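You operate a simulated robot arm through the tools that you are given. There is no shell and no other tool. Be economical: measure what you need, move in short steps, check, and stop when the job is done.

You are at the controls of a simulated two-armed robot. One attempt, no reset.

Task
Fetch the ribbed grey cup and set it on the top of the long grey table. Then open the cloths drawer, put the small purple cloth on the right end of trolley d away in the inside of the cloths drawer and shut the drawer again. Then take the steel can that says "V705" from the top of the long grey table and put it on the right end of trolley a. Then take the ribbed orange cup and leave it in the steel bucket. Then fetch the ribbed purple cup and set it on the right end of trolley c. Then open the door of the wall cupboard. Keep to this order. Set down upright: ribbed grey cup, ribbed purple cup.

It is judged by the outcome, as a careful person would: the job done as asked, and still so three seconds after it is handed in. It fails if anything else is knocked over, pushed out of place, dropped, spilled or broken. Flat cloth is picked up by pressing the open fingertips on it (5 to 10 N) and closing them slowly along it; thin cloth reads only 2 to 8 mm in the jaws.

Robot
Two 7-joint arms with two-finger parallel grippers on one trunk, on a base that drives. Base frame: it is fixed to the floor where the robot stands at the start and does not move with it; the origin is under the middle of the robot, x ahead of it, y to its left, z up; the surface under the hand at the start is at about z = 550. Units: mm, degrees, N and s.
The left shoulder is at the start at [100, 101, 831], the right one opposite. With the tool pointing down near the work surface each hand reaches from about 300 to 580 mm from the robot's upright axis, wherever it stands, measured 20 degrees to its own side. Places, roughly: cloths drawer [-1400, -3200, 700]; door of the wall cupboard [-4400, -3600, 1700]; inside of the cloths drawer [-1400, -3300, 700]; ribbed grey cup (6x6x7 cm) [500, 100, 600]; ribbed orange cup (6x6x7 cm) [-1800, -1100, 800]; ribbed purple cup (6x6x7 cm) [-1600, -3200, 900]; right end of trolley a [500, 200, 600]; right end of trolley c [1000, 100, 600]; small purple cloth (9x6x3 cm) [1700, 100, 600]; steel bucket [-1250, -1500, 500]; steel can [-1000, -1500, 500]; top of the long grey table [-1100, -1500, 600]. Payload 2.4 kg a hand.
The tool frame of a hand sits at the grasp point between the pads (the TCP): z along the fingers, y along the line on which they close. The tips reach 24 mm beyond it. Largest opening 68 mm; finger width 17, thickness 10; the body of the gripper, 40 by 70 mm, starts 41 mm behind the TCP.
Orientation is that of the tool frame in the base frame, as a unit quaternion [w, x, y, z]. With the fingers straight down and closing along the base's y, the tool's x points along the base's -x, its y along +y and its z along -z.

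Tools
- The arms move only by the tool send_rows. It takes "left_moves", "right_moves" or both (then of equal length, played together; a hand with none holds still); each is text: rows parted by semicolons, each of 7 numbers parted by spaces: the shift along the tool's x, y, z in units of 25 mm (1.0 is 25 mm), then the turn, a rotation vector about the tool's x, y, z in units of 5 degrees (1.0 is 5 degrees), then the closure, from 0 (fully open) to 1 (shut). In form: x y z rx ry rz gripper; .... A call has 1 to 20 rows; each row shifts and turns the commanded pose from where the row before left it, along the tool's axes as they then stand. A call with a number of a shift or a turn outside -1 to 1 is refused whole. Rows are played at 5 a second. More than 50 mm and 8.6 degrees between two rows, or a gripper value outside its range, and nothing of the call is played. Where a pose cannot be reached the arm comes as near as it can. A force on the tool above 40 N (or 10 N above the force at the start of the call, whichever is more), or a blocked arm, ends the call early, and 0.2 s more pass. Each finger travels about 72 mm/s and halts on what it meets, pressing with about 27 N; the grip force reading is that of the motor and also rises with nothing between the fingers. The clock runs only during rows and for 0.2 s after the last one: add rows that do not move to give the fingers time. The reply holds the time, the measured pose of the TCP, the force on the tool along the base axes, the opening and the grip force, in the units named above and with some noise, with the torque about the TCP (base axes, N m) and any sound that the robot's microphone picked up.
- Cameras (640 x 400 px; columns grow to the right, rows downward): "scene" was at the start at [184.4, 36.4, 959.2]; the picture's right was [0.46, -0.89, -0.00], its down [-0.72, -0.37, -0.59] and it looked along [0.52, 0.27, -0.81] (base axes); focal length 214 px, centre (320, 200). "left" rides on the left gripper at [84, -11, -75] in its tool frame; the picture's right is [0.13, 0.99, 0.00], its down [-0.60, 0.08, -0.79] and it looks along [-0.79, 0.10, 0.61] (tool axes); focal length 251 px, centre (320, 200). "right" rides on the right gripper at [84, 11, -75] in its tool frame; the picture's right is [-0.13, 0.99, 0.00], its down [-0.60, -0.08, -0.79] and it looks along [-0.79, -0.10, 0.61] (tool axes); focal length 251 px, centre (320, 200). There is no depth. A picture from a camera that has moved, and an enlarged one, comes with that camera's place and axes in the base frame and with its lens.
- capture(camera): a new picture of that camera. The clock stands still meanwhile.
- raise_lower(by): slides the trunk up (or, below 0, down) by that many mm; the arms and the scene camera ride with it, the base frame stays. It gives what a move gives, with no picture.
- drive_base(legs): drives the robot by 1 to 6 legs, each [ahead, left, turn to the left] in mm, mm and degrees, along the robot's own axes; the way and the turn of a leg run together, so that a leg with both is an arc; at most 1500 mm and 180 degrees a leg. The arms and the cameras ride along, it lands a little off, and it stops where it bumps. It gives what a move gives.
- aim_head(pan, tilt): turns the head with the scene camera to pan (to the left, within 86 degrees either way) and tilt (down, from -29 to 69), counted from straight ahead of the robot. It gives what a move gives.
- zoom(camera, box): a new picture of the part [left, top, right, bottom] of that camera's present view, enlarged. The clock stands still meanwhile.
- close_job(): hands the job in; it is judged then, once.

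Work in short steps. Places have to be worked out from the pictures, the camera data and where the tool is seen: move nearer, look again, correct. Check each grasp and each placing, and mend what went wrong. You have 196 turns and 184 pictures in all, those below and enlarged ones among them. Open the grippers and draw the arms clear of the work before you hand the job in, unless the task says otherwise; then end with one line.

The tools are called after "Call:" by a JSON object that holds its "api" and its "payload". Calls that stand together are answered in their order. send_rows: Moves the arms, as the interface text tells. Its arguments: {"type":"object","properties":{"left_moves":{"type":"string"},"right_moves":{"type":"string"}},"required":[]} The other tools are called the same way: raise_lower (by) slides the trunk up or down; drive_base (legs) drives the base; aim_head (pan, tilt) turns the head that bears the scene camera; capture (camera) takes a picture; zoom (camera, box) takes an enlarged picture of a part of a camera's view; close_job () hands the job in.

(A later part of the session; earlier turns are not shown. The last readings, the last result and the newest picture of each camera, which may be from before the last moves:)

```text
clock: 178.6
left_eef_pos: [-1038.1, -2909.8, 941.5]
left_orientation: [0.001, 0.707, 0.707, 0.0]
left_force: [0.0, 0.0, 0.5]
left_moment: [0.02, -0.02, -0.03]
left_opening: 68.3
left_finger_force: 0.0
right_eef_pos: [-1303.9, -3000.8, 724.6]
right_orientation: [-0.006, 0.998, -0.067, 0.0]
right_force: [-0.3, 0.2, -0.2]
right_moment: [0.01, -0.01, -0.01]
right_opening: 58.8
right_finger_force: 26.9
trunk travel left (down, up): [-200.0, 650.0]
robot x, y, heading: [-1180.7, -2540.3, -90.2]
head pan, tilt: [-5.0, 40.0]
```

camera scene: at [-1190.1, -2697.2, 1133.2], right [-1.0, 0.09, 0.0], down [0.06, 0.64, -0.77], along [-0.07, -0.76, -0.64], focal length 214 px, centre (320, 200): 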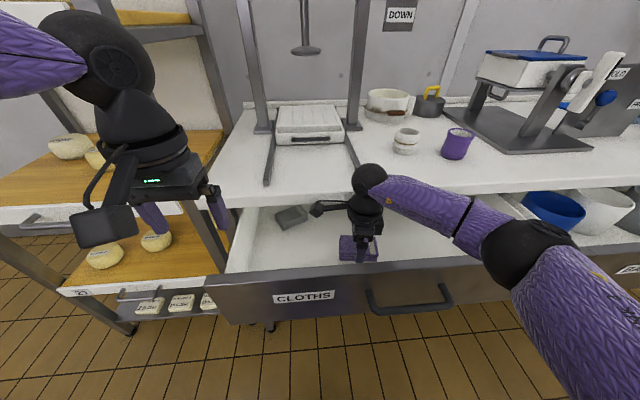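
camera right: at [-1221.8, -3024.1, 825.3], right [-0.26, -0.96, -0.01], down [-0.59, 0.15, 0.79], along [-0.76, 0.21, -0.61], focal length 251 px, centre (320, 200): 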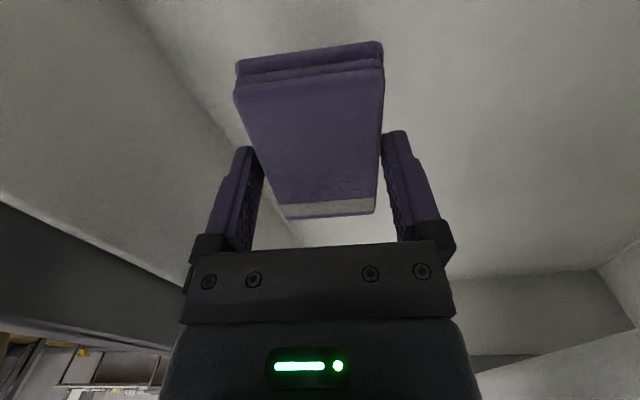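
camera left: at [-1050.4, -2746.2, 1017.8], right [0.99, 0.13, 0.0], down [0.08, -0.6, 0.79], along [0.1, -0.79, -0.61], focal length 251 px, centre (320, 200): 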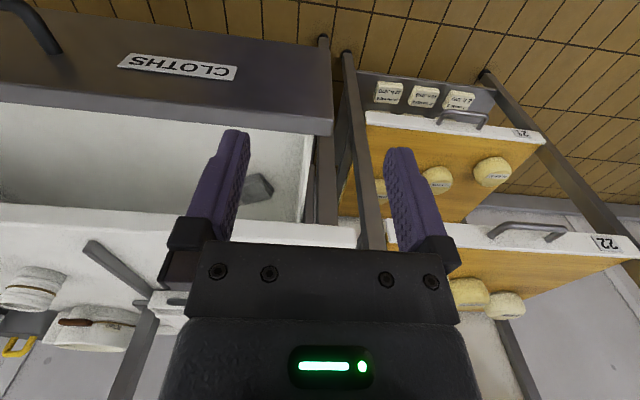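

No contact yet; a few more small steps.

Call:
{"api": "send_rows", "payload": {"right_moves": "0 0 0.2 0 0 0 0.9;0 0 0.2 0 0 0 0.9;0 0 0.2 0 0 0 0.9;0 0 0 0 0 0 0.9"}}

Call:
{"api": "capture", "payload": {"camera": "right"}}

```text
clock: 179.6
left_eef_pos: [-1038.6, -2907.6, 943.4]
left_orientation: [-0.002, 0.706, 0.708, 0.002]
left_force: [0.5, -0.6, -0.3]
left_moment: [0.02, 0.01, 0.0]
left_opening: 68.2
left_finger_force: 0.0
right_eef_pos: [-1303.8, -3002.1, 710.8]
right_orientation: [-0.006, 0.998, -0.067, 0.0]
right_force: [-0.8, -0.5, -1.3]
right_moment: [0.01, -0.03, -0.01]
right_opening: 59.1
right_finger_force: 27.2
trunk travel left (down, up): [-200.0, 650.0]
robot x, y, heading: [-1184.3, -2543.5, -90.0]
head pan, tilt: [-5.0, 40.0]
```

```text
123 pictures are left
camera right: at [-1222.3, -3024.5, 784.6], right [-0.26, -0.96, -0.01], down [-0.59, 0.15, 0.79], along [-0.76, 0.21, -0.61], focal length 251 px, centre (320, 200)
```

right: 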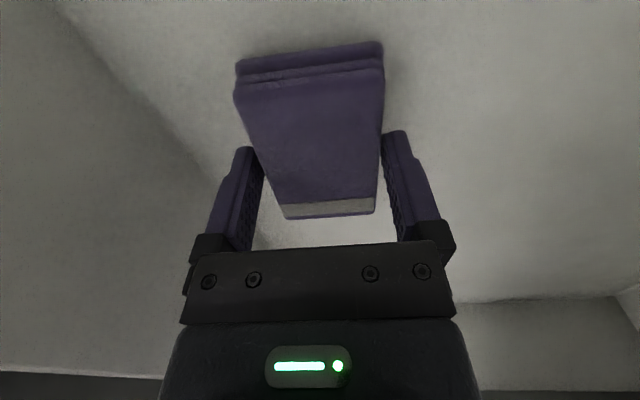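

Call:
{"api": "send_rows", "payload": {"right_moves": "0 0 0.2 0 0 0 0.9;0 0 0.2 0 0 0 0.9;0 0 0.2 0 0 0 0.9;0 0 0 0 0 0 0.9"}}

```text
clock: 180.5
left_eef_pos: [-1039.1, -2907.3, 942.6]
left_orientation: [0.0, 0.707, 0.707, -0.001]
left_force: [0.8, -0.5, -0.2]
left_moment: [0.0, -0.02, 0.03]
left_opening: 68.1
left_finger_force: 0.0
right_eef_pos: [-1304.5, -3002.9, 700.4]
right_orientation: [0.002, 0.998, -0.068, 0.002]
right_force: [-1.8, -2.1, 24.7]
right_moment: [0.26, 0.31, 0.06]
right_opening: 59.0
right_finger_force: 26.9
trunk travel left (down, up): [-200.0, 650.0]
robot x, y, heading: [-1184.5, -2543.7, -90.1]
head pan, tilt: [-5.0, 40.0]
stopped in row 4 (right hand): the force on the tool passed its limit at 47 N (the readings are from after the stop); the commanded pose is now the measured one
```

The cloth touched the drawer floor. I release, and lift straight out.

Call:
{"api": "send_rows", "payload": {"right_moves": "0 0 -0.1 0 0 0 0.8;0 0 0 0 0 0 0.3;0 0 0 0 0 0 0;0 0 0 0 0 0 0;0 0 -0.5 0 0 0 0;0 0 -0.9 0 0 0 0;0 0 -0.9 0 0 0 0;0 0 -0.9 0 0 0 0;0 0 -0.9 0 0 0 0;0 0 -0.9 0 0 0 0;0 0 -0.9 0 0 0 0;0 0 -0.9 0 0 0 0;0 0 -0.9 0 0 0 0;0 0 -0.9 0 0 0 0;0 0 0 0 0 0 0"}}

Call:
{"api": "capture", "payload": {"camera": "scene"}}

```text
clock: 183.7
left_eef_pos: [-1038.5, -2909.2, 942.0]
left_orientation: [0.0, 0.707, 0.707, 0.0]
left_force: [-0.3, -0.6, 0.1]
left_moment: [-0.01, 0.02, 0.0]
left_opening: 67.7
left_finger_force: 0.1
right_eef_pos: [-1302.6, -3004.3, 915.3]
right_orientation: [-0.002, 0.998, -0.069, 0.002]
right_force: [-0.2, -0.1, 0.4]
right_moment: [-0.01, 0.01, 0.0]
right_opening: 68.1
right_finger_force: 0.1
trunk travel left (down, up): [-200.0, 650.0]
robot x, y, heading: [-1180.9, -2543.7, -90.2]
head pan, tilt: [-5.0, 40.0]
```

```text
122 pictures are left
camera scene: at [-1190.1, -2697.1, 1133.2], right [-1.0, 0.09, 0.0], down [0.06, 0.64, -0.77], along [-0.07, -0.76, -0.64], focal length 214 px, centre (320, 200)
```

scene: 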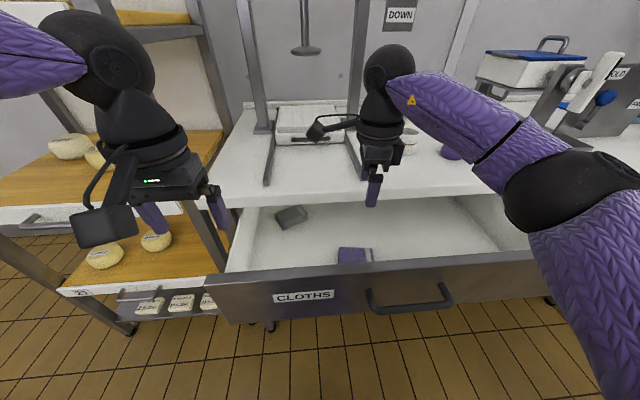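

The cloth lies in the drawer. I back off, lower the trunk, close the fingers and position them in front of the handle to push the drawer shut.

Call:
{"api": "drive_base", "payload": {"legs": [[-245, 0, 0]]}}

Call:
{"api": "raise_lower", "payload": {"by": -150}}

Call:
{"api": "send_rows", "payload": {"right_moves": "-0.8 0 0.2 0 0 0 1;-0.8 0 0.2 0 0 0 1;-0.8 0 0.2 0 0 0 1;0 0 0.2 0 0 0 1;0 0 0 0 0 0 1"}}

Call:
{"api": "capture", "payload": {"camera": "scene"}}

```text
clock: 185.4
left_eef_pos: [-1039.3, -2669.8, 942.1]
left_orientation: [0.0, 0.708, 0.707, 0.0]
left_force: [-0.4, 0.2, 0.0]
left_moment: [0.03, -0.01, -0.01]
left_opening: 67.9
left_finger_force: 0.2
right_eef_pos: [-1304.3, -2765.3, 915.2]
right_orientation: [-0.002, 0.998, -0.068, 0.002]
right_force: [-0.4, 0.2, -0.6]
right_moment: [0.0, 0.02, -0.01]
right_opening: 68.1
right_finger_force: 0.1
trunk travel left (down, up): [-200.0, 650.0]
robot x, y, heading: [-1179.9, -2300.0, -89.8]
head pan, tilt: [-5.0, 40.0]
```

```text
clock: 187.2
left_eef_pos: [-1037.8, -2669.2, 792.7]
left_orientation: [0.0, 0.707, 0.707, 0.0]
left_force: [0.0, 0.0, 0.2]
left_moment: [-0.01, 0.03, 0.01]
left_opening: 68.0
left_finger_force: 0.0
right_eef_pos: [-1302.8, -2765.6, 765.8]
right_orientation: [-0.002, 0.998, -0.069, 0.002]
right_force: [0.0, 0.4, 0.1]
right_moment: [0.02, -0.01, -0.03]
right_opening: 68.1
right_finger_force: 0.1
trunk travel left (down, up): [-50.0, 800.0]
robot x, y, heading: [-1179.6, -2303.0, -89.9]
head pan, tilt: [-5.0, 40.0]
```

```text
clock: 188.4
left_eef_pos: [-1038.6, -2669.9, 793.3]
left_orientation: [0.0, 0.707, 0.707, -0.001]
left_force: [0.2, 0.2, 0.6]
left_moment: [0.0, -0.06, -0.01]
left_opening: 67.8
left_finger_force: 0.1
right_eef_pos: [-1362.9, -2756.7, 745.2]
right_orientation: [-0.003, 0.998, -0.068, 0.001]
right_force: [0.5, 0.0, 0.1]
right_moment: [0.01, -0.01, 0.05]
right_opening: 0.0
right_finger_force: 23.2
trunk travel left (down, up): [-50.0, 800.0]
robot x, y, heading: [-1179.7, -2302.5, -90.2]
head pan, tilt: [-5.0, 40.0]
```

```text
121 pictures are left
camera scene: at [-1190.3, -2505.0, 978.3], right [-1.0, 0.09, 0.0], down [0.06, 0.64, -0.77], along [-0.07, -0.76, -0.64], focal length 214 px, centre (320, 200)
```

scene: 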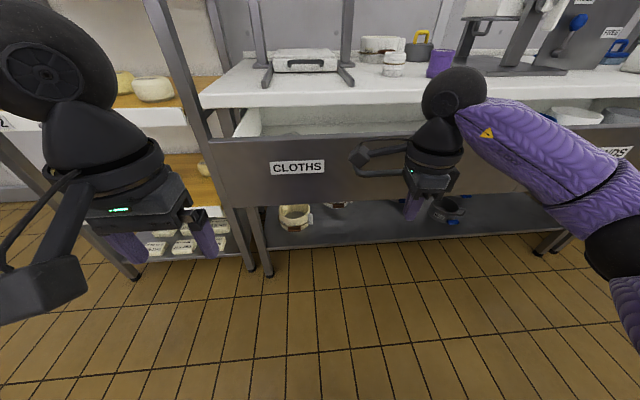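

The wrist would come near the counter edge at the end. So I'll push on the flat front beside the handle with the hand tilted forward 40°: first I shift to x ≈ -1258 and tilt.

Call:
{"api": "send_rows", "payload": {"right_moves": "0.84 -0.115 0 0 0 0 1;0.84 -0.115 0 0 0 0 1;0.84 -0.115 0 0 0 0 1;0.84 -0.115 0 0 0 0 1;0.84 -0.115 0 0 0 0 1;0 0 0 -1 0 0 1;0 0 0 -1 0 0 1;0 0 0 -1 0 0 1;0 0 0 -1 0 0 1;0 0 0 -1 0 0 1;0 0 0 -1 0 0 1;0 0 0 -1 0 0 1;0 0 0 -1 0 0 1;0 0 0 0 0 0 1"}}

Call:
{"api": "capture", "payload": {"camera": "scene"}}

```text
clock: 191.4
left_eef_pos: [-1039.5, -2670.0, 791.9]
left_orientation: [0.0, 0.707, 0.707, 0.0]
left_force: [0.7, 0.2, 0.0]
left_moment: [-0.03, 0.03, 0.01]
left_opening: 67.9
left_finger_force: 0.0
right_eef_pos: [-1257.6, -2757.3, 745.2]
right_orientation: [0.34, 0.938, -0.065, -0.022]
right_force: [0.2, -0.4, -0.3]
right_moment: [0.0, -0.02, -0.01]
right_opening: 0.1
right_finger_force: 23.7
trunk travel left (down, up): [-50.0, 800.0]
robot x, y, heading: [-1182.7, -2302.5, -90.1]
head pan, tilt: [-5.0, 40.0]
```

```text
120 pictures are left
camera scene: at [-1190.3, -2505.0, 978.3], right [-1.0, 0.09, 0.0], down [0.06, 0.64, -0.77], along [-0.07, -0.76, -0.64], focal length 214 px, centre (320, 200)
```

scene: 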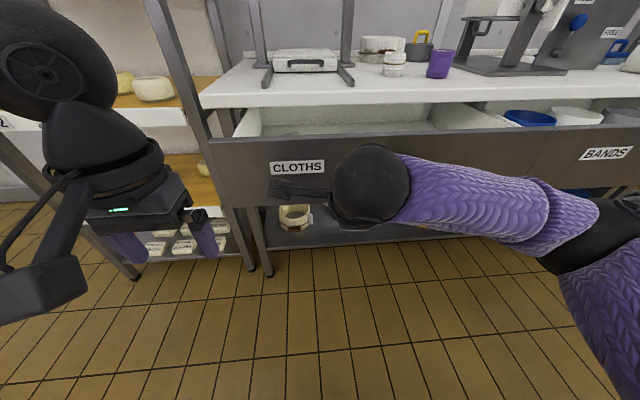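

Now I drive ahead to push.

Call:
{"api": "drive_base", "payload": {"legs": [[250, 0, 0]]}}

Call:
{"api": "capture", "payload": {"camera": "scene"}}

```text
clock: 193.2
left_eef_pos: [-1039.7, -2917.8, 793.1]
left_orientation: [0.0, 0.707, 0.708, -0.001]
left_force: [0.5, 0.2, -0.2]
left_moment: [-0.01, 0.02, 0.0]
left_opening: 67.9
left_finger_force: 0.0
right_eef_pos: [-1258.3, -3003.9, 745.7]
right_orientation: [0.339, 0.938, -0.066, -0.022]
right_force: [0.4, 0.6, -1.3]
right_moment: [0.0, -0.04, 0.03]
right_opening: 0.1
right_finger_force: 23.8
trunk travel left (down, up): [-50.0, 800.0]
robot x, y, heading: [-1181.5, -2550.3, -89.9]
head pan, tilt: [-5.0, 40.0]
```

```text
119 pictures are left
camera scene: at [-1190.3, -2753.1, 978.3], right [-1.0, 0.09, 0.0], down [0.06, 0.64, -0.77], along [-0.07, -0.76, -0.64], focal length 214 px, centre (320, 200)
```

scene: 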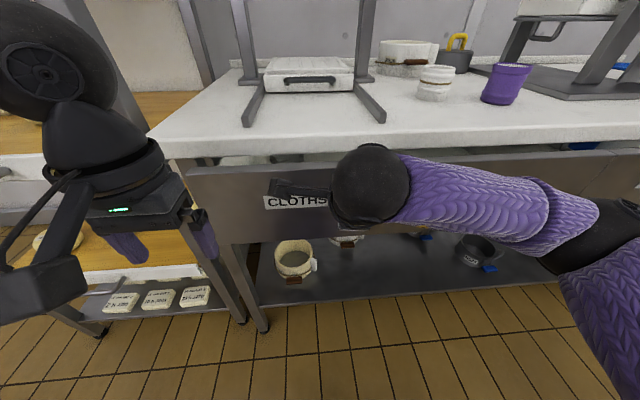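

Nearly shut. I continue the push about 70 mm.

Call:
{"api": "drive_base", "payload": {"legs": [[80, 0, 0]]}}

Call:
{"api": "capture", "payload": {"camera": "scene"}}

```text
clock: 194.2
left_eef_pos: [-1039.4, -2980.6, 792.1]
left_orientation: [0.0, 0.708, 0.706, 0.0]
left_force: [-0.1, 0.0, -0.1]
left_moment: [0.0, 0.01, 0.03]
left_opening: 68.1
left_finger_force: 0.0
right_eef_pos: [-1257.3, -3063.4, 745.8]
right_orientation: [0.335, 0.94, -0.061, -0.023]
right_force: [-1.7, 12.6, 6.9]
right_moment: [-0.04, -0.02, 0.05]
right_opening: 0.0
right_finger_force: 23.7
trunk travel left (down, up): [-50.0, 800.0]
robot x, y, heading: [-1182.6, -2613.2, -90.4]
head pan, tilt: [-5.0, 40.0]
stopped in leg 1: the force on the tool passed its limit at 111 N (the readings are from after the stop); the commanded pose is now the measured one
```

```text
118 pictures are left
camera scene: at [-1190.8, -2815.1, 978.6], right [-1.0, 0.09, 0.0], down [0.06, 0.64, -0.77], along [-0.07, -0.76, -0.64], focal length 214 px, centre (320, 200)
```

scene: 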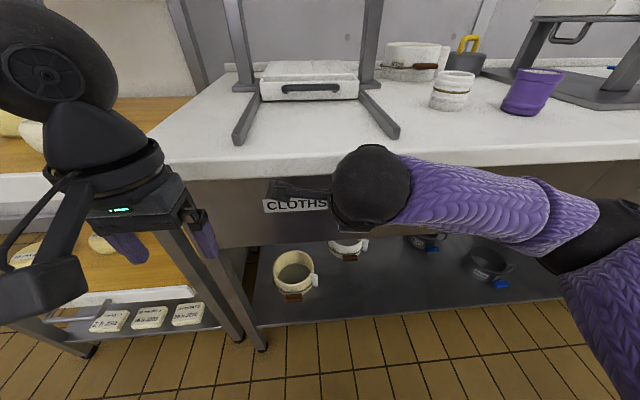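

It stopped hard, as a shut drawer would. I back off and inspect the front.

Call:
{"api": "drive_base", "payload": {"legs": [[-250, 0, 0]]}}

Call:
{"api": "aim_head", "payload": {"pan": -15, "tilt": 22}}

Call:
{"api": "capture", "payload": {"camera": "scene"}}

```text
clock: 196.1
left_eef_pos: [-1039.2, -2736.2, 792.2]
left_orientation: [-0.001, 0.708, 0.706, 0.0]
left_force: [0.6, 1.4, 0.8]
left_moment: [-0.02, -0.02, 0.0]
left_opening: 67.7
left_finger_force: 0.0
right_eef_pos: [-1257.0, -2818.5, 744.4]
right_orientation: [0.334, 0.94, -0.063, -0.025]
right_force: [-0.2, 0.5, 0.3]
right_moment: [0.02, 0.02, -0.02]
right_opening: 0.0
right_finger_force: 23.9
trunk travel left (down, up): [-50.0, 800.0]
robot x, y, heading: [-1179.5, -2370.4, -90.4]
head pan, tilt: [-5.0, 40.0]
```

```text
clock: 196.9
left_eef_pos: [-1039.3, -2736.1, 792.1]
left_orientation: [0.0, 0.709, 0.706, 0.001]
left_force: [-0.4, -0.4, 1.0]
left_moment: [0.0, 0.02, 0.0]
left_opening: 68.0
left_finger_force: 0.0
right_eef_pos: [-1258.1, -2818.2, 744.4]
right_orientation: [0.334, 0.94, -0.062, -0.023]
right_force: [-0.4, 0.1, -0.5]
right_moment: [-0.01, -0.01, 0.01]
right_opening: 0.0
right_finger_force: 24.2
trunk travel left (down, up): [-50.0, 800.0]
robot x, y, heading: [-1185.4, -2369.3, -90.4]
head pan, tilt: [-15.0, 22.0]
```

```text
117 pictures are left
camera scene: at [-1207.0, -2576.0, 1006.4], right [-0.97, 0.26, 0.0], down [0.1, 0.36, -0.93], along [-0.24, -0.89, -0.38], focal length 214 px, centre (320, 200)
```

scene: 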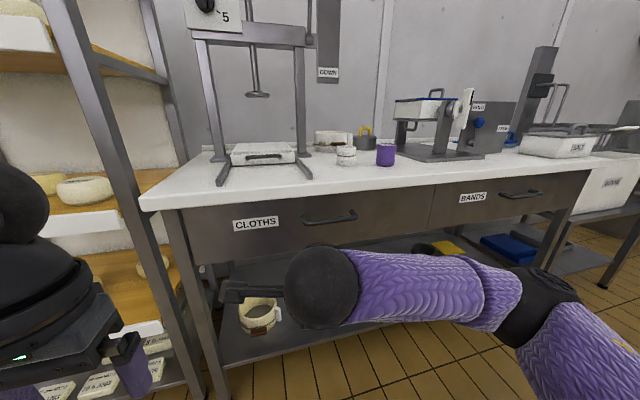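

Both drawer fronts are shut flush and the cloth is inside. I restore the right hand and drive back to the grey table for can V705.

Call:
{"api": "send_rows", "payload": {"right_moves": "0 0 0 1 0 0 0;0 0 0 1 0 0 0;0 0 0 1 0 0 0;0 0 0 1 0 0 0;0 0 0 1 0 0 0;0 0 0 1 0 0 0;0 0 0 1 0 0 0;0 0 0 1 0 0 0;0 0 -1 0 0 0 0;0 0 -1 0 0 0 0;0 0 0 0 0 0 0"}}

Call:
{"api": "send_rows", "payload": {"right_moves": "0 0 0 0 0 -0.98 0;0 0 0 0 0 -0.98 0;0 0 0 0 0 -0.98 0;0 0 0 0 0 -0.98 0;0 0 0 0 0 -0.98 0;0 0 0 0 0 -0.98 0;0 0 0 0 0 -0.98 0;0 0 0 0 0 -0.98 0;0 0 0 0 0 -0.98 0;0 0 0 0 0 -0.98 0;0 0 0 0 0 -0.98 0;0 0 0 0 0 -0.98 0;0 0 0 0 0 -0.98 0;0 0 0 0 0 -0.98 0;0 0 0 0 0 -0.98 0;0 0 0 0 0 -0.98 0;0 0 0 0 0 -0.98 0;0 0 0 0 0 -0.98 0;0 0 0 0 0 -0.98 0;0 0 0 0 0 -0.98 0"}}

Call:
{"api": "drive_base", "payload": {"legs": [[0, 885, 0], [0, 0, -105], [0, -667, 0], [400, 0, 0]]}}

Call:
{"api": "aim_head", "payload": {"pan": 10, "tilt": 45}}

Call:
{"api": "capture", "payload": {"camera": "scene"}}

Call:
{"api": "capture", "payload": {"camera": "left"}}

```text
clock: 199.3
left_eef_pos: [-1039.3, -2735.7, 791.9]
left_orientation: [-0.001, 0.708, 0.706, 0.0]
left_force: [0.6, 0.2, -0.7]
left_moment: [-0.03, 0.02, -0.03]
left_opening: 67.8
left_finger_force: 0.2
right_eef_pos: [-1258.1, -2819.8, 795.7]
right_orientation: [-0.008, 0.998, -0.067, -0.001]
right_force: [-0.3, 0.4, -0.2]
right_moment: [0.0, 0.01, 0.01]
right_opening: 68.1
right_finger_force: 0.0
trunk travel left (down, up): [-50.0, 800.0]
robot x, y, heading: [-1182.4, -2369.6, -90.3]
head pan, tilt: [-15.0, 22.0]
```

```text
clock: 203.5
left_eef_pos: [-1039.1, -2735.6, 792.2]
left_orientation: [-0.001, 0.709, 0.706, 0.0]
left_force: [0.7, -0.2, 0.1]
left_moment: [-0.03, 0.0, 0.0]
left_opening: 68.0
left_finger_force: 0.0
right_eef_pos: [-1260.1, -2818.8, 793.6]
right_orientation: [-0.006, 0.705, 0.709, 0.004]
right_force: [0.4, 0.6, 1.0]
right_moment: [-0.01, -0.02, 0.03]
right_opening: 68.2
right_finger_force: 0.0
trunk travel left (down, up): [-50.0, 800.0]
robot x, y, heading: [-1180.0, -2373.1, -90.3]
head pan, tilt: [-15.0, 22.0]
```

```text
clock: 218.1
left_eef_pos: [-839.2, -1621.2, 792.4]
left_orientation: [0.0, 0.986, -0.167, 0.001]
left_force: [1.3, -0.3, -0.3]
left_moment: [-0.01, 0.0, -0.01]
left_opening: 68.0
left_finger_force: 0.1
right_eef_pos: [-847.2, -1385.9, 794.0]
right_orientation: [0.001, 0.987, -0.162, 0.009]
right_force: [-0.1, -0.9, -0.9]
right_moment: [0.0, -0.02, 0.02]
right_opening: 68.2
right_finger_force: 0.0
trunk travel left (down, up): [-50.0, 800.0]
robot x, y, heading: [-446.8, -1607.4, 160.9]
head pan, tilt: [-15.0, 22.0]
```

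```text
clock: 219.0
left_eef_pos: [-840.3, -1620.1, 792.9]
left_orientation: [0.0, 0.986, -0.168, 0.001]
left_force: [-0.6, 0.6, -0.1]
left_moment: [-0.01, 0.01, -0.01]
left_opening: 67.9
left_finger_force: 0.0
right_eef_pos: [-847.4, -1387.0, 795.1]
right_orientation: [0.0, 0.987, -0.162, 0.008]
right_force: [0.0, 0.0, -0.2]
right_moment: [0.01, 0.02, -0.01]
right_opening: 68.2
right_finger_force: 0.2
trunk travel left (down, up): [-50.0, 800.0]
robot x, y, heading: [-444.6, -1604.5, 160.8]
head pan, tilt: [10.0, 45.0]
```

```text
116 pictures are left
camera scene: at [-641.0, -1550.4, 971.1], right [0.16, 0.99, 0.0], down [0.7, -0.11, -0.71], along [-0.7, 0.11, -0.71], focal length 214 px, centre (320, 200)
```

scene: 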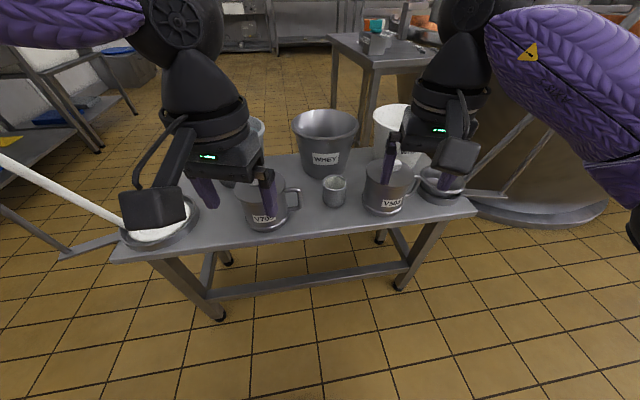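

```text
115 pictures are left
camera left: at [-757.5, -1636.9, 867.5], right [-0.2, -0.98, 0.0], down [-0.6, 0.12, 0.79], along [-0.78, 0.16, -0.61], focal length 251 px, centre (320, 200)
```

left: 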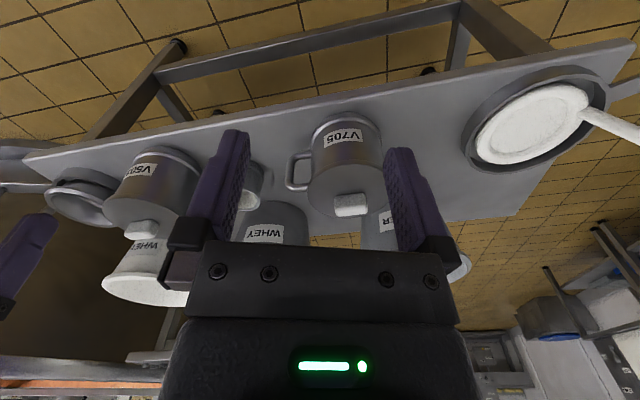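

Let me zoom in on the V705 can with the left camera to see the lid knob and handle.

Call:
{"api": "zoom", "payload": {"camera": "left", "box": [270, 100, 410, 230]}}

Call:
{"api": "zoom", "payload": {"camera": "scene", "box": [210, 140, 370, 250]}}

```text
3.08 times, centred on (340, 165) of left
camera zoom: at [-757.5, -1636.9, 867.5], right [-0.2, -0.98, 0.0], down [-0.6, 0.12, 0.79], along [-0.78, 0.16, -0.61], focal length 774 px, centre (258, 308)
```

zoom: 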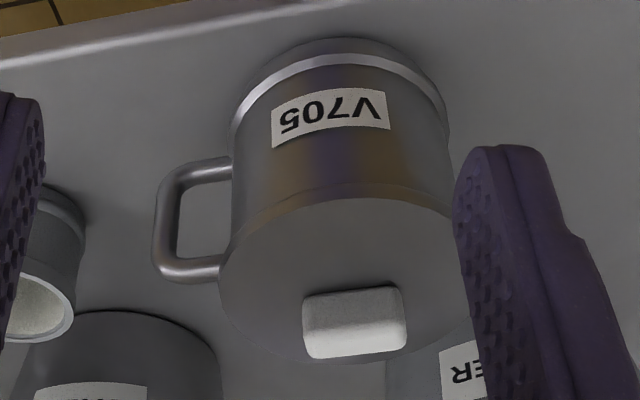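

```text
3.64 times, centred on (290, 195) of scene
camera zoom: at [-641.0, -1550.4, 971.1], right [0.16, 0.99, 0.0], down [0.7, -0.11, -0.71], along [-0.7, 0.11, -0.71], focal length 780 px, centre (429, 218)
```

zoom: 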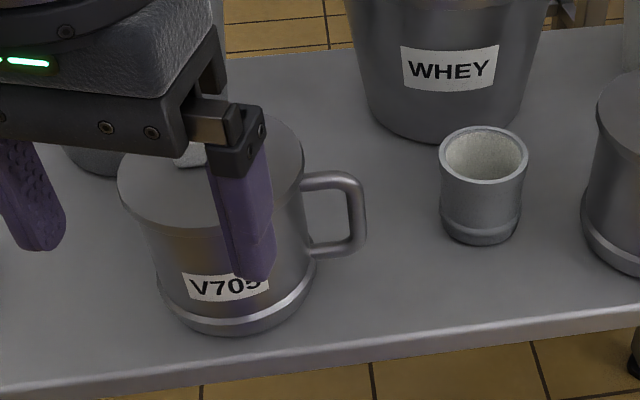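

The lid carries a ~45 mm wide knob; I'll try lifting by that (centred over the weight). I drive 100 mm closer and bring the left hand above it.

Call:
{"api": "drive_base", "payload": {"legs": [[100, 0, 0]]}}

Call:
{"api": "send_rows", "payload": {"left_moves": "-0.69 0.62 0.3 0 0 0 0;-0.69 0.62 0.3 0 0 0 0;-0.69 0.62 0.3 0 0 0 0;-0.69 0.62 0.3 0 0 0 0;0 0 0 0 0 0 0"}}

Call:
{"api": "capture", "payload": {"camera": "left"}}

Call:
{"api": "capture", "payload": {"camera": "scene"}}

```text
clock: 220.1
left_eef_pos: [-934.2, -1586.3, 791.6]
left_orientation: [0.0, 0.986, -0.165, 0.001]
left_force: [0.0, 0.3, -0.4]
left_moment: [0.0, 0.01, -0.02]
left_opening: 68.3
left_finger_force: 0.1
right_eef_pos: [-941.7, -1351.8, 794.3]
right_orientation: [0.0, 0.987, -0.161, 0.008]
right_force: [0.2, -0.3, 0.7]
right_moment: [0.04, -0.01, 0.01]
right_opening: 67.9
right_finger_force: 0.1
trunk travel left (down, up): [-50.0, 800.0]
robot x, y, heading: [-540.7, -1569.9, 160.7]
head pan, tilt: [10.0, 45.0]
```

```text
clock: 221.3
left_eef_pos: [-1020.0, -1623.2, 762.1]
left_orientation: [0.001, 0.986, -0.166, 0.001]
left_force: [-0.1, -0.7, 0.5]
left_moment: [0.0, 0.01, 0.0]
left_opening: 68.0
left_finger_force: 0.1
right_eef_pos: [-942.2, -1352.9, 794.3]
right_orientation: [0.0, 0.987, -0.161, 0.008]
right_force: [0.1, -0.1, -0.9]
right_moment: [-0.01, 0.02, 0.02]
right_opening: 67.9
right_finger_force: 0.0
trunk travel left (down, up): [-50.0, 800.0]
robot x, y, heading: [-539.6, -1572.2, 160.6]
head pan, tilt: [10.0, 45.0]
```

```text
112 pictures are left
camera left: at [-938.1, -1640.0, 838.2], right [-0.2, -0.98, 0.0], down [-0.6, 0.12, 0.79], along [-0.78, 0.16, -0.61], focal length 251 px, centre (320, 200)
```

left: 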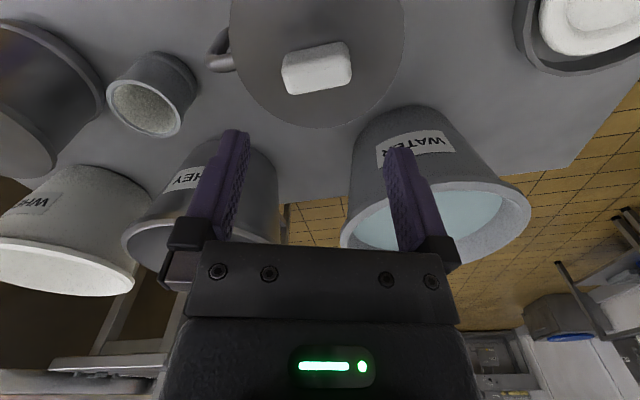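

```text
111 pictures are left
camera scene: at [-735.9, -1517.5, 971.1], right [0.16, 0.99, 0.0], down [0.7, -0.11, -0.71], along [-0.7, 0.11, -0.71], focal length 214 px, centre (320, 200)
```

scene: 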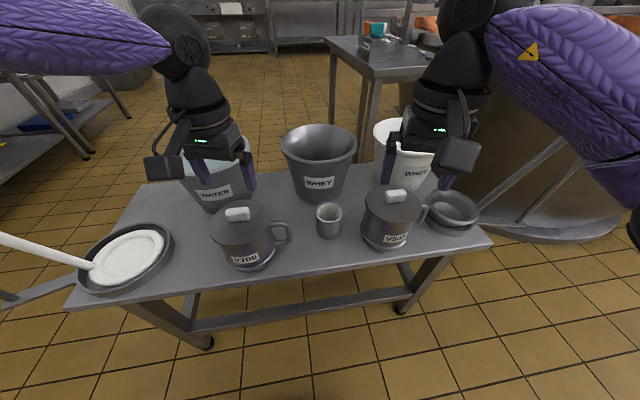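

The knob is at about [-1011, -1623], top z ≈ 679, 40 x 23 mm, long axis along y. I turn the hand 19° to match and descend to it.

Call:
{"api": "send_rows", "payload": {"left_moves": "0 0 0 0 0 -0.97 0;0 0 0 0 0 -0.97 0;0 0 0 0 0 -0.97 0;0 0 0 0 0 -0.97 0;0.36 0 0.5 0 0 0 0;0 0 0.8 0 0 0 0;0 0 0.8 0 0 0 0;0 0 0.4 0 0 0 0;0 0 0 0 0 0 0"}}

Call:
{"api": "capture", "payload": {"camera": "left"}}

Call:
{"api": "zoom", "payload": {"camera": "scene", "box": [150, 140, 330, 280]}}

```text
clock: 223.3
left_eef_pos: [-1011.6, -1623.4, 699.1]
left_orientation: [0.0, 1.0, 0.002, 0.0]
left_force: [0.0, -0.5, -0.1]
left_moment: [-0.02, 0.01, 0.01]
left_opening: 67.9
left_finger_force: 0.0
right_eef_pos: [-941.6, -1352.7, 793.7]
right_orientation: [0.001, 0.987, -0.161, 0.007]
right_force: [-0.7, 0.0, 0.1]
right_moment: [-0.01, -0.02, 0.02]
right_opening: 67.9
right_finger_force: 0.1
trunk travel left (down, up): [-50.0, 800.0]
robot x, y, heading: [-541.0, -1570.7, 161.0]
head pan, tilt: [10.0, 45.0]
```

```text
110 pictures are left
camera left: at [-928.2, -1611.1, 774.7], right [0.13, -0.99, 0.0], down [-0.6, -0.08, 0.79], along [-0.78, -0.11, -0.61], focal length 251 px, centre (320, 200)
```

left: 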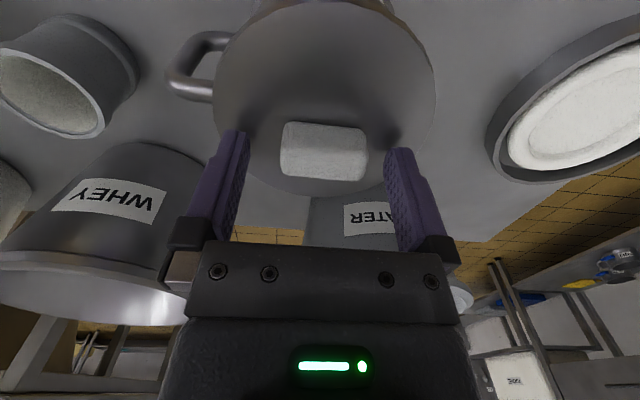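

```text
2.86 times, centred on (240, 210) of scene
camera zoom: at [-735.9, -1517.5, 971.1], right [0.16, 0.99, 0.0], down [0.7, -0.11, -0.71], along [-0.7, 0.11, -0.71], focal length 613 px, centre (549, 171)
```

zoom: 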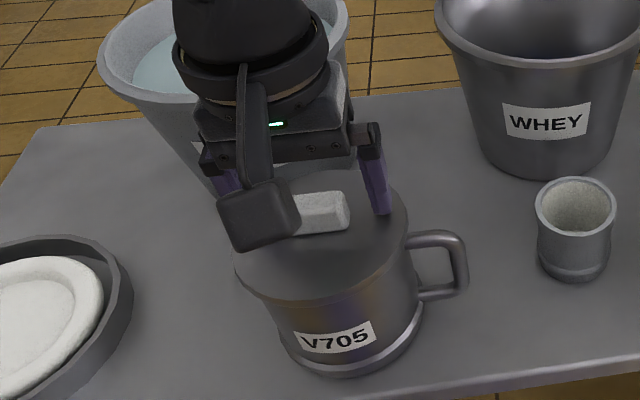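

The knob is centred between the fingers. I go down 12 mm and close.

Call:
{"api": "send_rows", "payload": {"left_moves": "0 0 0.25 0 0 0 0;0 0 0.25 0 0 0 0;0 0 0 0 0 0 0.2;0 0 0 0 0 0 0.4;0 0 0 0 0 0 0.6;0 0 0 0 0 0 0.8;0 0 0 0 0 0 0.8"}}

Call:
{"api": "capture", "payload": {"camera": "left"}}

```text
clock: 223.9
left_eef_pos: [-1011.7, -1623.0, 696.3]
left_orientation: [-0.001, 1.0, 0.003, -0.005]
left_force: [9.0, -4.5, 27.4]
left_moment: [-0.54, -0.35, 0.01]
left_opening: 67.7
left_finger_force: 0.1
right_eef_pos: [-940.3, -1354.0, 795.6]
right_orientation: [0.0, 0.987, -0.161, 0.007]
right_force: [-0.8, -0.5, 0.1]
right_moment: [-0.01, -0.02, 0.0]
right_opening: 67.8
right_finger_force: 0.1
trunk travel left (down, up): [-50.0, 800.0]
robot x, y, heading: [-539.7, -1575.4, 160.8]
head pan, tilt: [10.0, 45.0]
stopped in row 2 (left hand): the force on the tool passed its limit at 50 N (the readings are from after the stop); the commanded pose is now the measured one
```

```text
108 pictures are left
camera left: at [-927.3, -1611.2, 770.0], right [0.14, -0.99, 0.0], down [-0.59, -0.08, 0.8], along [-0.79, -0.11, -0.6], focal length 251 px, centre (320, 200)
```

left: 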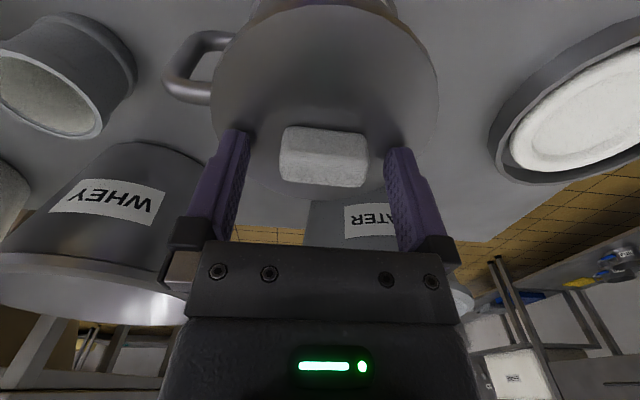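

The tips touched the lid (z ≈ 672). I raise 2 mm and close on the knob.

Call:
{"api": "send_rows", "payload": {"left_moves": "0.1 0 -0.1 0 0 0 0;0 0 0 0 0 0 0;0 0 0 0 0 0 0.2;0 0 0 0 0 0 0.4;0 0 0 0 0 0 0.6;0 0 0 0 0 0 0.8;0 0 0 0 0 0 0.8"}}

Call:
{"api": "capture", "payload": {"camera": "left"}}

```text
clock: 225.5
left_eef_pos: [-1008.6, -1623.3, 696.6]
left_orientation: [-0.001, 1.0, 0.003, -0.004]
left_force: [3.2, -7.5, 11.1]
left_moment: [-0.43, -0.37, -0.18]
left_opening: 39.2
left_finger_force: 27.5
right_eef_pos: [-942.6, -1352.9, 794.6]
right_orientation: [0.0, 0.987, -0.161, 0.008]
right_force: [-0.2, -0.7, 0.3]
right_moment: [0.01, 0.02, -0.01]
right_opening: 68.1
right_finger_force: 0.0
trunk travel left (down, up): [-50.0, 800.0]
robot x, y, heading: [-541.4, -1574.4, 160.8]
head pan, tilt: [10.0, 45.0]
```

```text
107 pictures are left
camera left: at [-925.4, -1611.5, 770.7], right [0.13, -0.99, 0.0], down [-0.6, -0.08, 0.8], along [-0.79, -0.11, -0.6], focal length 251 px, centre (320, 200)
```

left: 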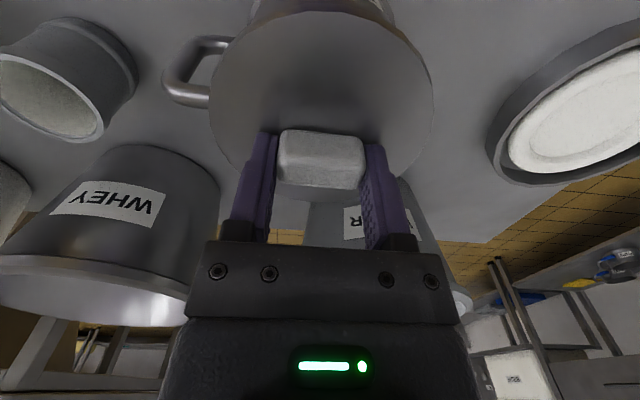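

Gripped at 39 mm. I lift 20 mm as a test to see if the whole can comes.

Call:
{"api": "send_rows", "payload": {"left_moves": "0 0 -0.2 0 0 0 0.8;0 0 -0.2 0 0 0 0.8;0 0 -0.2 0 0 0 0.8;0 0 -0.2 0 0 0 0.8;0 0 0 0 0 0 0.8"}}

Call:
{"api": "capture", "payload": {"camera": "left"}}

Call:
{"api": "zoom", "payload": {"camera": "scene", "box": [150, 140, 330, 280]}}

```text
clock: 226.7
left_eef_pos: [-1010.8, -1622.0, 717.1]
left_orientation: [-0.001, 1.0, 0.003, -0.003]
left_force: [0.5, -0.4, -3.4]
left_moment: [-0.03, 0.01, 0.0]
left_opening: 39.3
left_finger_force: 27.2
right_eef_pos: [-942.9, -1353.1, 793.3]
right_orientation: [0.0, 0.987, -0.162, 0.009]
right_force: [-0.1, 0.7, 0.1]
right_moment: [0.06, 0.0, 0.0]
right_opening: 68.1
right_finger_force: 0.0
trunk travel left (down, up): [-50.0, 800.0]
robot x, y, heading: [-543.6, -1572.7, 161.1]
head pan, tilt: [10.0, 45.0]
```

```text
106 pictures are left
camera left: at [-926.4, -1610.9, 791.0], right [0.13, -0.99, 0.0], down [-0.6, -0.08, 0.8], along [-0.79, -0.11, -0.6], focal length 251 px, centre (320, 200)
```

left: 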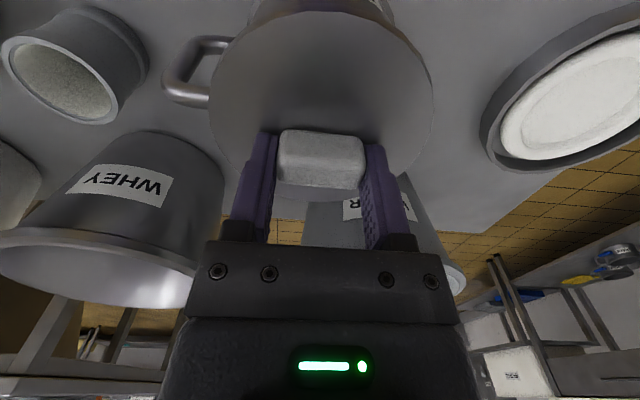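

```text
2.86 times, centred on (240, 210) of scene
camera zoom: at [-736.2, -1517.7, 971.0], right [0.16, 0.99, 0.0], down [0.7, -0.11, -0.71], along [-0.7, 0.11, -0.71], focal length 613 px, centre (549, 171)
```

zoom: 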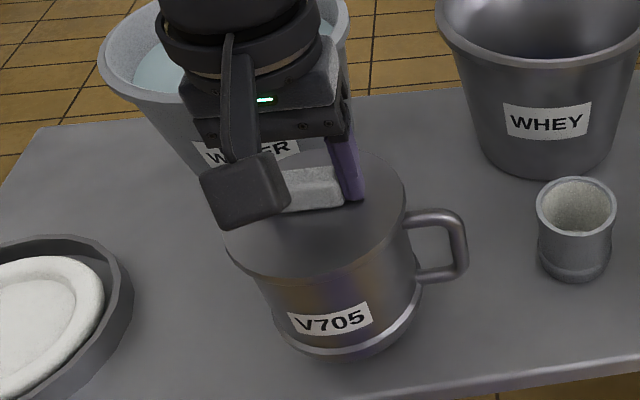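

The whole can lifts (~3.5 N). I raise it clear, back off, and drive to the aisle in front of trolley a.

Call:
{"api": "send_rows", "payload": {"left_moves": "0 0 -0.8 0 0 0 0.8;0 0 -0.8 0 0 0 0.8;0 0 -0.8 0 0 0 0.8;0 0 -0.8 0 0 0 0.8;0 0 0 0 0 0 0.8"}}

Call:
{"api": "drive_base", "payload": {"legs": [[-300, 0, 0], [0, 0, -71], [1110, 0, 0], [0, -840, 0]]}}

Call:
{"api": "aim_head", "payload": {"pan": 15, "tilt": 40}}

Call:
{"api": "capture", "payload": {"camera": "scene"}}

Call:
{"api": "capture", "payload": {"camera": "left"}}

```text
clock: 227.9
left_eef_pos: [-1009.3, -1622.7, 796.0]
left_orientation: [0.0, 1.0, 0.003, -0.004]
left_force: [-0.3, 0.8, -2.5]
left_moment: [0.0, 0.03, -0.01]
left_opening: 39.6
left_finger_force: 27.2
right_eef_pos: [-943.3, -1353.9, 793.6]
right_orientation: [0.0, 0.987, -0.162, 0.009]
right_force: [0.5, -0.4, 1.3]
right_moment: [-0.01, -0.02, 0.0]
right_opening: 68.0
right_finger_force: 0.1
trunk travel left (down, up): [-50.0, 800.0]
robot x, y, heading: [-544.2, -1570.9, 160.7]
head pan, tilt: [10.0, 45.0]
```

```text
clock: 242.2
left_eef_pos: [375.9, -157.1, 794.7]
left_orientation: [-0.003, 0.815, -0.58, -0.002]
left_force: [0.6, 0.2, -4.3]
left_moment: [-0.03, 0.05, 0.02]
left_opening: 39.4
left_finger_force: 26.9
right_eef_pos: [651.8, -132.8, 795.2]
right_orientation: [0.006, 0.708, -0.706, 0.007]
right_force: [0.1, 0.0, -0.1]
right_moment: [0.02, 0.0, 0.01]
right_opening: 68.2
right_finger_force: 0.0
trunk travel left (down, up): [-50.0, 800.0]
robot x, y, heading: [572.2, -582.6, 89.7]
head pan, tilt: [10.0, 45.0]
```

```text
clock: 242.9
left_eef_pos: [374.7, -157.0, 793.9]
left_orientation: [-0.003, 0.815, -0.579, -0.002]
left_force: [0.8, 0.1, -3.9]
left_moment: [0.02, 0.04, 0.01]
left_opening: 39.6
left_finger_force: 27.0
right_eef_pos: [652.8, -132.3, 794.2]
right_orientation: [0.005, 0.708, -0.706, 0.007]
right_force: [0.2, -0.2, -0.2]
right_moment: [0.0, -0.01, 0.0]
right_opening: 68.1
right_finger_force: 0.1
trunk travel left (down, up): [-50.0, 800.0]
robot x, y, heading: [571.2, -582.9, 89.6]
head pan, tilt: [15.0, 40.0]
```

```text
104 pictures are left
camera scene: at [552.3, -378.2, 978.2], right [0.97, 0.25, 0.0], down [0.16, -0.62, -0.77], along [-0.19, 0.74, -0.64], focal length 214 px, centre (320, 200)
```

scene: 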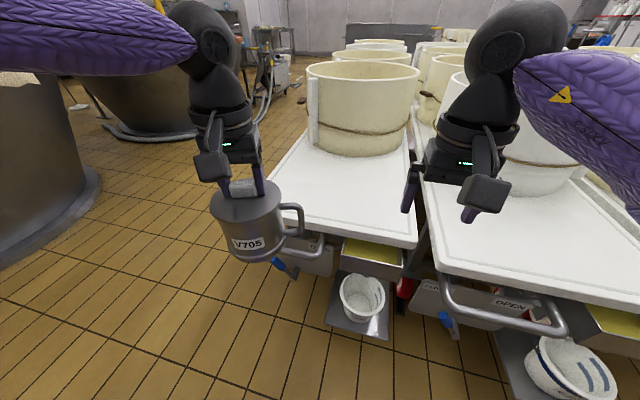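

```text
103 pictures are left
camera left: at [412.4, -232.7, 869.6], right [-0.89, -0.45, 0.0], down [-0.27, 0.54, 0.8], along [-0.35, 0.71, -0.6], focal length 251 px, centre (320, 200)
```

left: 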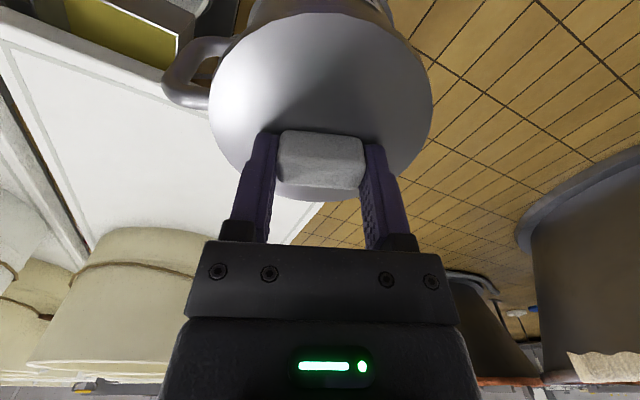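

Trolley a's right end is free (y from 10 to about 430). I drive in so the can comes above about [425, 110].

Call:
{"api": "drive_base", "payload": {"legs": [[0, -55, 0], [235, 0, 0]]}}

Call:
{"api": "capture", "payload": {"camera": "scene"}}

```text
clock: 245.2
left_eef_pos: [430.3, 77.0, 795.0]
left_orientation: [-0.002, 0.816, -0.578, -0.002]
left_force: [0.4, 0.2, -3.6]
left_moment: [-0.03, 0.06, 0.01]
left_opening: 39.3
left_finger_force: 27.0
right_eef_pos: [709.2, 101.3, 794.4]
right_orientation: [0.005, 0.709, -0.706, 0.007]
right_force: [-0.8, -0.3, 1.5]
right_moment: [0.02, 0.01, 0.0]
right_opening: 68.0
right_finger_force: 0.0
trunk travel left (down, up): [-50.0, 800.0]
robot x, y, heading: [631.2, -348.7, 90.0]
head pan, tilt: [15.0, 40.0]
```

```text
102 pictures are left
camera scene: at [608.8, -143.9, 978.3], right [0.97, 0.26, 0.0], down [0.16, -0.62, -0.77], along [-0.2, 0.74, -0.64], focal length 214 px, centre (320, 200)
```

scene: 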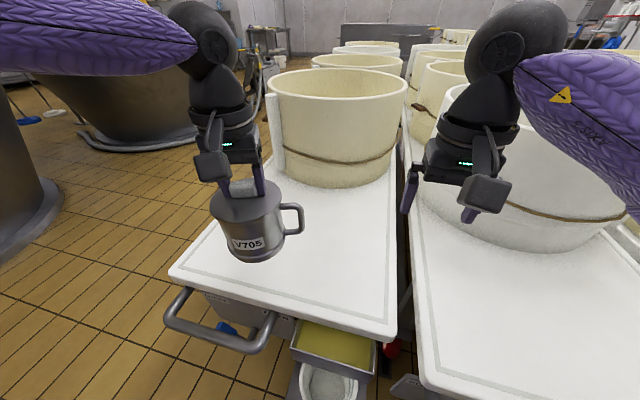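

The can hangs above the trolley; corners are at x 226–700, y ≈ 20. I move 38 mm further in and lower to just above the surface.

Call:
{"api": "send_rows", "payload": {"left_moves": "-0.62 -0.53 0 0 0 0 0.8;-0.62 -0.53 0 0 0 0 0.8;0 0 0.85 0 0 0 0.8;0 0 0.85 0 0 0 0.8;0 0 0.85 0 0 0 0.8;0 0 0.85 0 0 0 0.8;0 0 0 0 0 0 0.8"}}

Call:
{"api": "send_rows", "payload": {"left_moves": "0 0 0.12 0 0 0 0.8;0 0 0.12 0 0 0 0.8;0 0 0 0 0 0 0.8"}}

Call:
{"api": "capture", "payload": {"camera": "scene"}}

```text
clock: 246.8
left_eef_pos: [445.9, 113.7, 708.4]
left_orientation: [-0.002, 0.815, -0.579, -0.002]
left_force: [-0.8, 0.1, -4.5]
left_moment: [-0.03, 0.02, -0.02]
left_opening: 39.2
left_finger_force: 27.3
right_eef_pos: [707.3, 101.6, 794.1]
right_orientation: [0.005, 0.709, -0.705, 0.007]
right_force: [0.3, -0.4, 0.3]
right_moment: [0.0, 0.01, 0.0]
right_opening: 68.1
right_finger_force: 0.0
trunk travel left (down, up): [-50.0, 800.0]
robot x, y, heading: [631.4, -345.9, 89.8]
head pan, tilt: [15.0, 40.0]
```

```text
clock: 247.6
left_eef_pos: [446.7, 115.2, 703.2]
left_orientation: [-0.003, 0.815, -0.58, -0.003]
left_force: [0.2, 0.7, -3.8]
left_moment: [0.01, 0.05, 0.0]
left_opening: 39.3
left_finger_force: 27.0
right_eef_pos: [707.6, 101.0, 794.4]
right_orientation: [0.005, 0.709, -0.705, 0.007]
right_force: [0.1, -0.3, -0.7]
right_moment: [0.0, -0.01, -0.03]
right_opening: 67.9
right_finger_force: 0.1
trunk travel left (down, up): [-50.0, 800.0]
robot x, y, heading: [629.1, -349.2, 89.8]
head pan, tilt: [15.0, 40.0]
```

```text
101 pictures are left
camera scene: at [608.8, -143.8, 978.3], right [0.97, 0.26, 0.0], down [0.16, -0.62, -0.77], along [-0.2, 0.74, -0.64], focal length 214 px, centre (320, 200)
```

scene: 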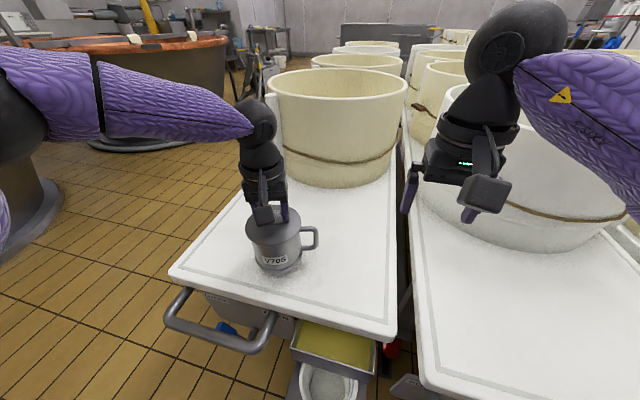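

Almost down. I lower in 2.5 mm steps until contact.

Call:
{"api": "send_rows", "payload": {"left_moves": "0 0 0.1 0 0 0 0.8;0 0 0.1 0 0 0 0.8;0 0 0 0 0 0 0.8"}}

```text
clock: 248.4
left_eef_pos: [447.0, 115.4, 699.9]
left_orientation: [-0.002, 0.815, -0.579, -0.003]
left_force: [0.3, -1.8, -3.4]
left_moment: [-0.01, 0.02, 0.04]
left_opening: 39.2
left_finger_force: 26.7
right_eef_pos: [708.4, 102.8, 793.7]
right_orientation: [0.006, 0.709, -0.705, 0.007]
right_force: [0.9, -0.3, 0.5]
right_moment: [-0.01, 0.01, -0.02]
right_opening: 68.1
right_finger_force: 0.1
trunk travel left (down, up): [-50.0, 800.0]
robot x, y, heading: [628.6, -347.9, 89.9]
head pan, tilt: [15.0, 40.0]
```

Call:
{"api": "send_rows", "payload": {"left_moves": "0 0 0.1 0 0 0 0.8;0 0 0.1 0 0 0 0.8;0 0 0 0 0 0 0.8"}}

```text
clock: 249.2
left_eef_pos: [445.7, 115.9, 694.3]
left_orientation: [-0.003, 0.815, -0.579, -0.003]
left_force: [0.0, -0.1, -3.7]
left_moment: [-0.01, 0.03, 0.0]
left_opening: 39.4
left_finger_force: 27.2
right_eef_pos: [708.6, 101.1, 794.5]
right_orientation: [0.006, 0.709, -0.705, 0.007]
right_force: [0.3, -0.5, 0.6]
right_moment: [-0.02, 0.0, -0.02]
right_opening: 68.2
right_finger_force: 0.0
trunk travel left (down, up): [-50.0, 800.0]
robot x, y, heading: [631.5, -347.2, 89.9]
head pan, tilt: [15.0, 40.0]
```

No contact yet (force still equals the weight). I continue in 2 mm steps.

Call:
{"api": "send_rows", "payload": {"left_moves": "0 0 0.08 0 0 0 0.8;0 0 0.08 0 0 0 0.8;0 0 0 0 0 0 0.8"}}

```text
clock: 250.0
left_eef_pos: [447.3, 115.3, 690.5]
left_orientation: [-0.003, 0.815, -0.58, -0.002]
left_force: [-0.5, 0.1, -3.2]
left_moment: [0.01, 0.04, 0.0]
left_opening: 39.5
left_finger_force: 27.4
right_eef_pos: [709.0, 100.6, 794.4]
right_orientation: [0.005, 0.71, -0.705, 0.006]
right_force: [0.1, -0.2, 1.0]
right_moment: [-0.01, -0.04, 0.0]
right_opening: 68.0
right_finger_force: 0.0
trunk travel left (down, up): [-50.0, 800.0]
robot x, y, heading: [632.6, -349.6, 89.8]
head pan, tilt: [15.0, 40.0]
```

Call:
{"api": "send_rows", "payload": {"left_moves": "0 0 0.08 0 0 0 0.8;0 0 0.08 0 0 0 0.8;0 0 0 0 0 0 0.8"}}

Call:
{"api": "zoom", "payload": {"camera": "scene", "box": [210, 170, 350, 290]}}

```text
clock: 250.8
left_eef_pos: [445.8, 115.6, 686.8]
left_orientation: [-0.003, 0.815, -0.58, -0.003]
left_force: [-1.2, 0.6, 0.2]
left_moment: [-0.05, 0.08, -0.03]
left_opening: 39.5
left_finger_force: 27.2
right_eef_pos: [708.2, 102.6, 793.8]
right_orientation: [0.005, 0.709, -0.705, 0.007]
right_force: [-0.1, -0.4, 0.6]
right_moment: [0.03, 0.01, -0.02]
right_opening: 68.3
right_finger_force: 0.1
trunk travel left (down, up): [-50.0, 800.0]
robot x, y, heading: [630.7, -350.3, 90.2]
head pan, tilt: [15.0, 40.0]
```

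```text
3.33 times, centred on (280, 230) of scene
camera zoom: at [608.8, -143.9, 978.3], right [0.97, 0.26, 0.0], down [0.16, -0.62, -0.77], along [-0.2, 0.74, -0.64], focal length 715 px, centre (453, 100)
```

zoom: 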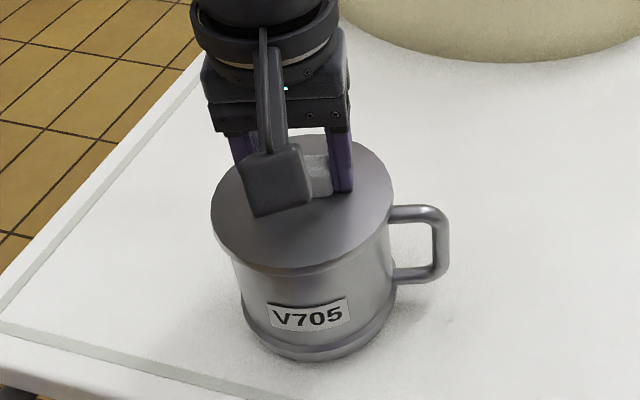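

The weight is on the trolley now. I release and lift straight up, then turn the hand back to its normal angle.

Call:
{"api": "send_rows", "payload": {"left_moves": "0 0 0 0 0 0 0.3;0 0 0 0 0 0 0;0 0 0 0 0 0 0;0 0 -0.5 0 0 0 0;0 0 -0.9 0 0 0 0;0 0 -0.9 0 0 0 0;0 0 -0.9 0 0 0 0;0 0 -0.9 0 0 0 0;0 0 -0.5 0 0 0 0;0 0 0 0 0 0.97 0;0 0 0 0 0 0.97 0;0 0 0 0 0 0.97 0;0 0 0 0 0 0.97 0;0 0 0 0 0 0 0"}}

Call:
{"api": "capture", "payload": {"camera": "scene"}}

```text
clock: 253.8
left_eef_pos: [445.8, 113.6, 802.1]
left_orientation: [0.003, -0.705, 0.709, 0.003]
left_force: [0.0, -0.1, -0.8]
left_moment: [-0.02, 0.06, 0.02]
left_opening: 67.9
left_finger_force: 0.0
right_eef_pos: [707.7, 102.3, 794.1]
right_orientation: [0.005, 0.709, -0.705, 0.005]
right_force: [0.6, 0.2, -0.5]
right_moment: [-0.01, 0.02, -0.01]
right_opening: 67.9
right_finger_force: 0.0
trunk travel left (down, up): [-50.0, 800.0]
robot x, y, heading: [632.4, -346.8, 90.1]
head pan, tilt: [15.0, 40.0]
```

```text
99 pictures are left
camera scene: at [608.9, -144.0, 978.3], right [0.97, 0.26, 0.0], down [0.16, -0.62, -0.77], along [-0.2, 0.74, -0.64], focal length 214 px, centre (320, 200)
```

scene: 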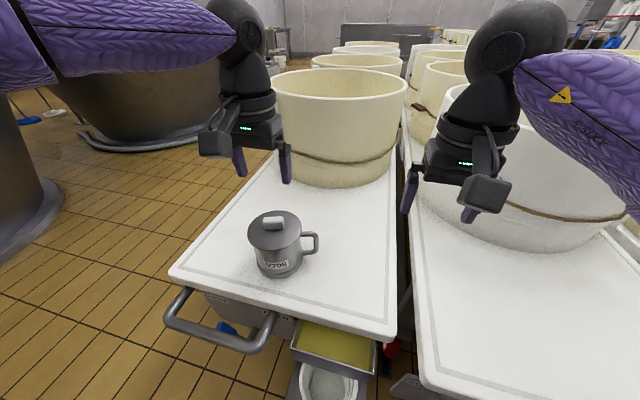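

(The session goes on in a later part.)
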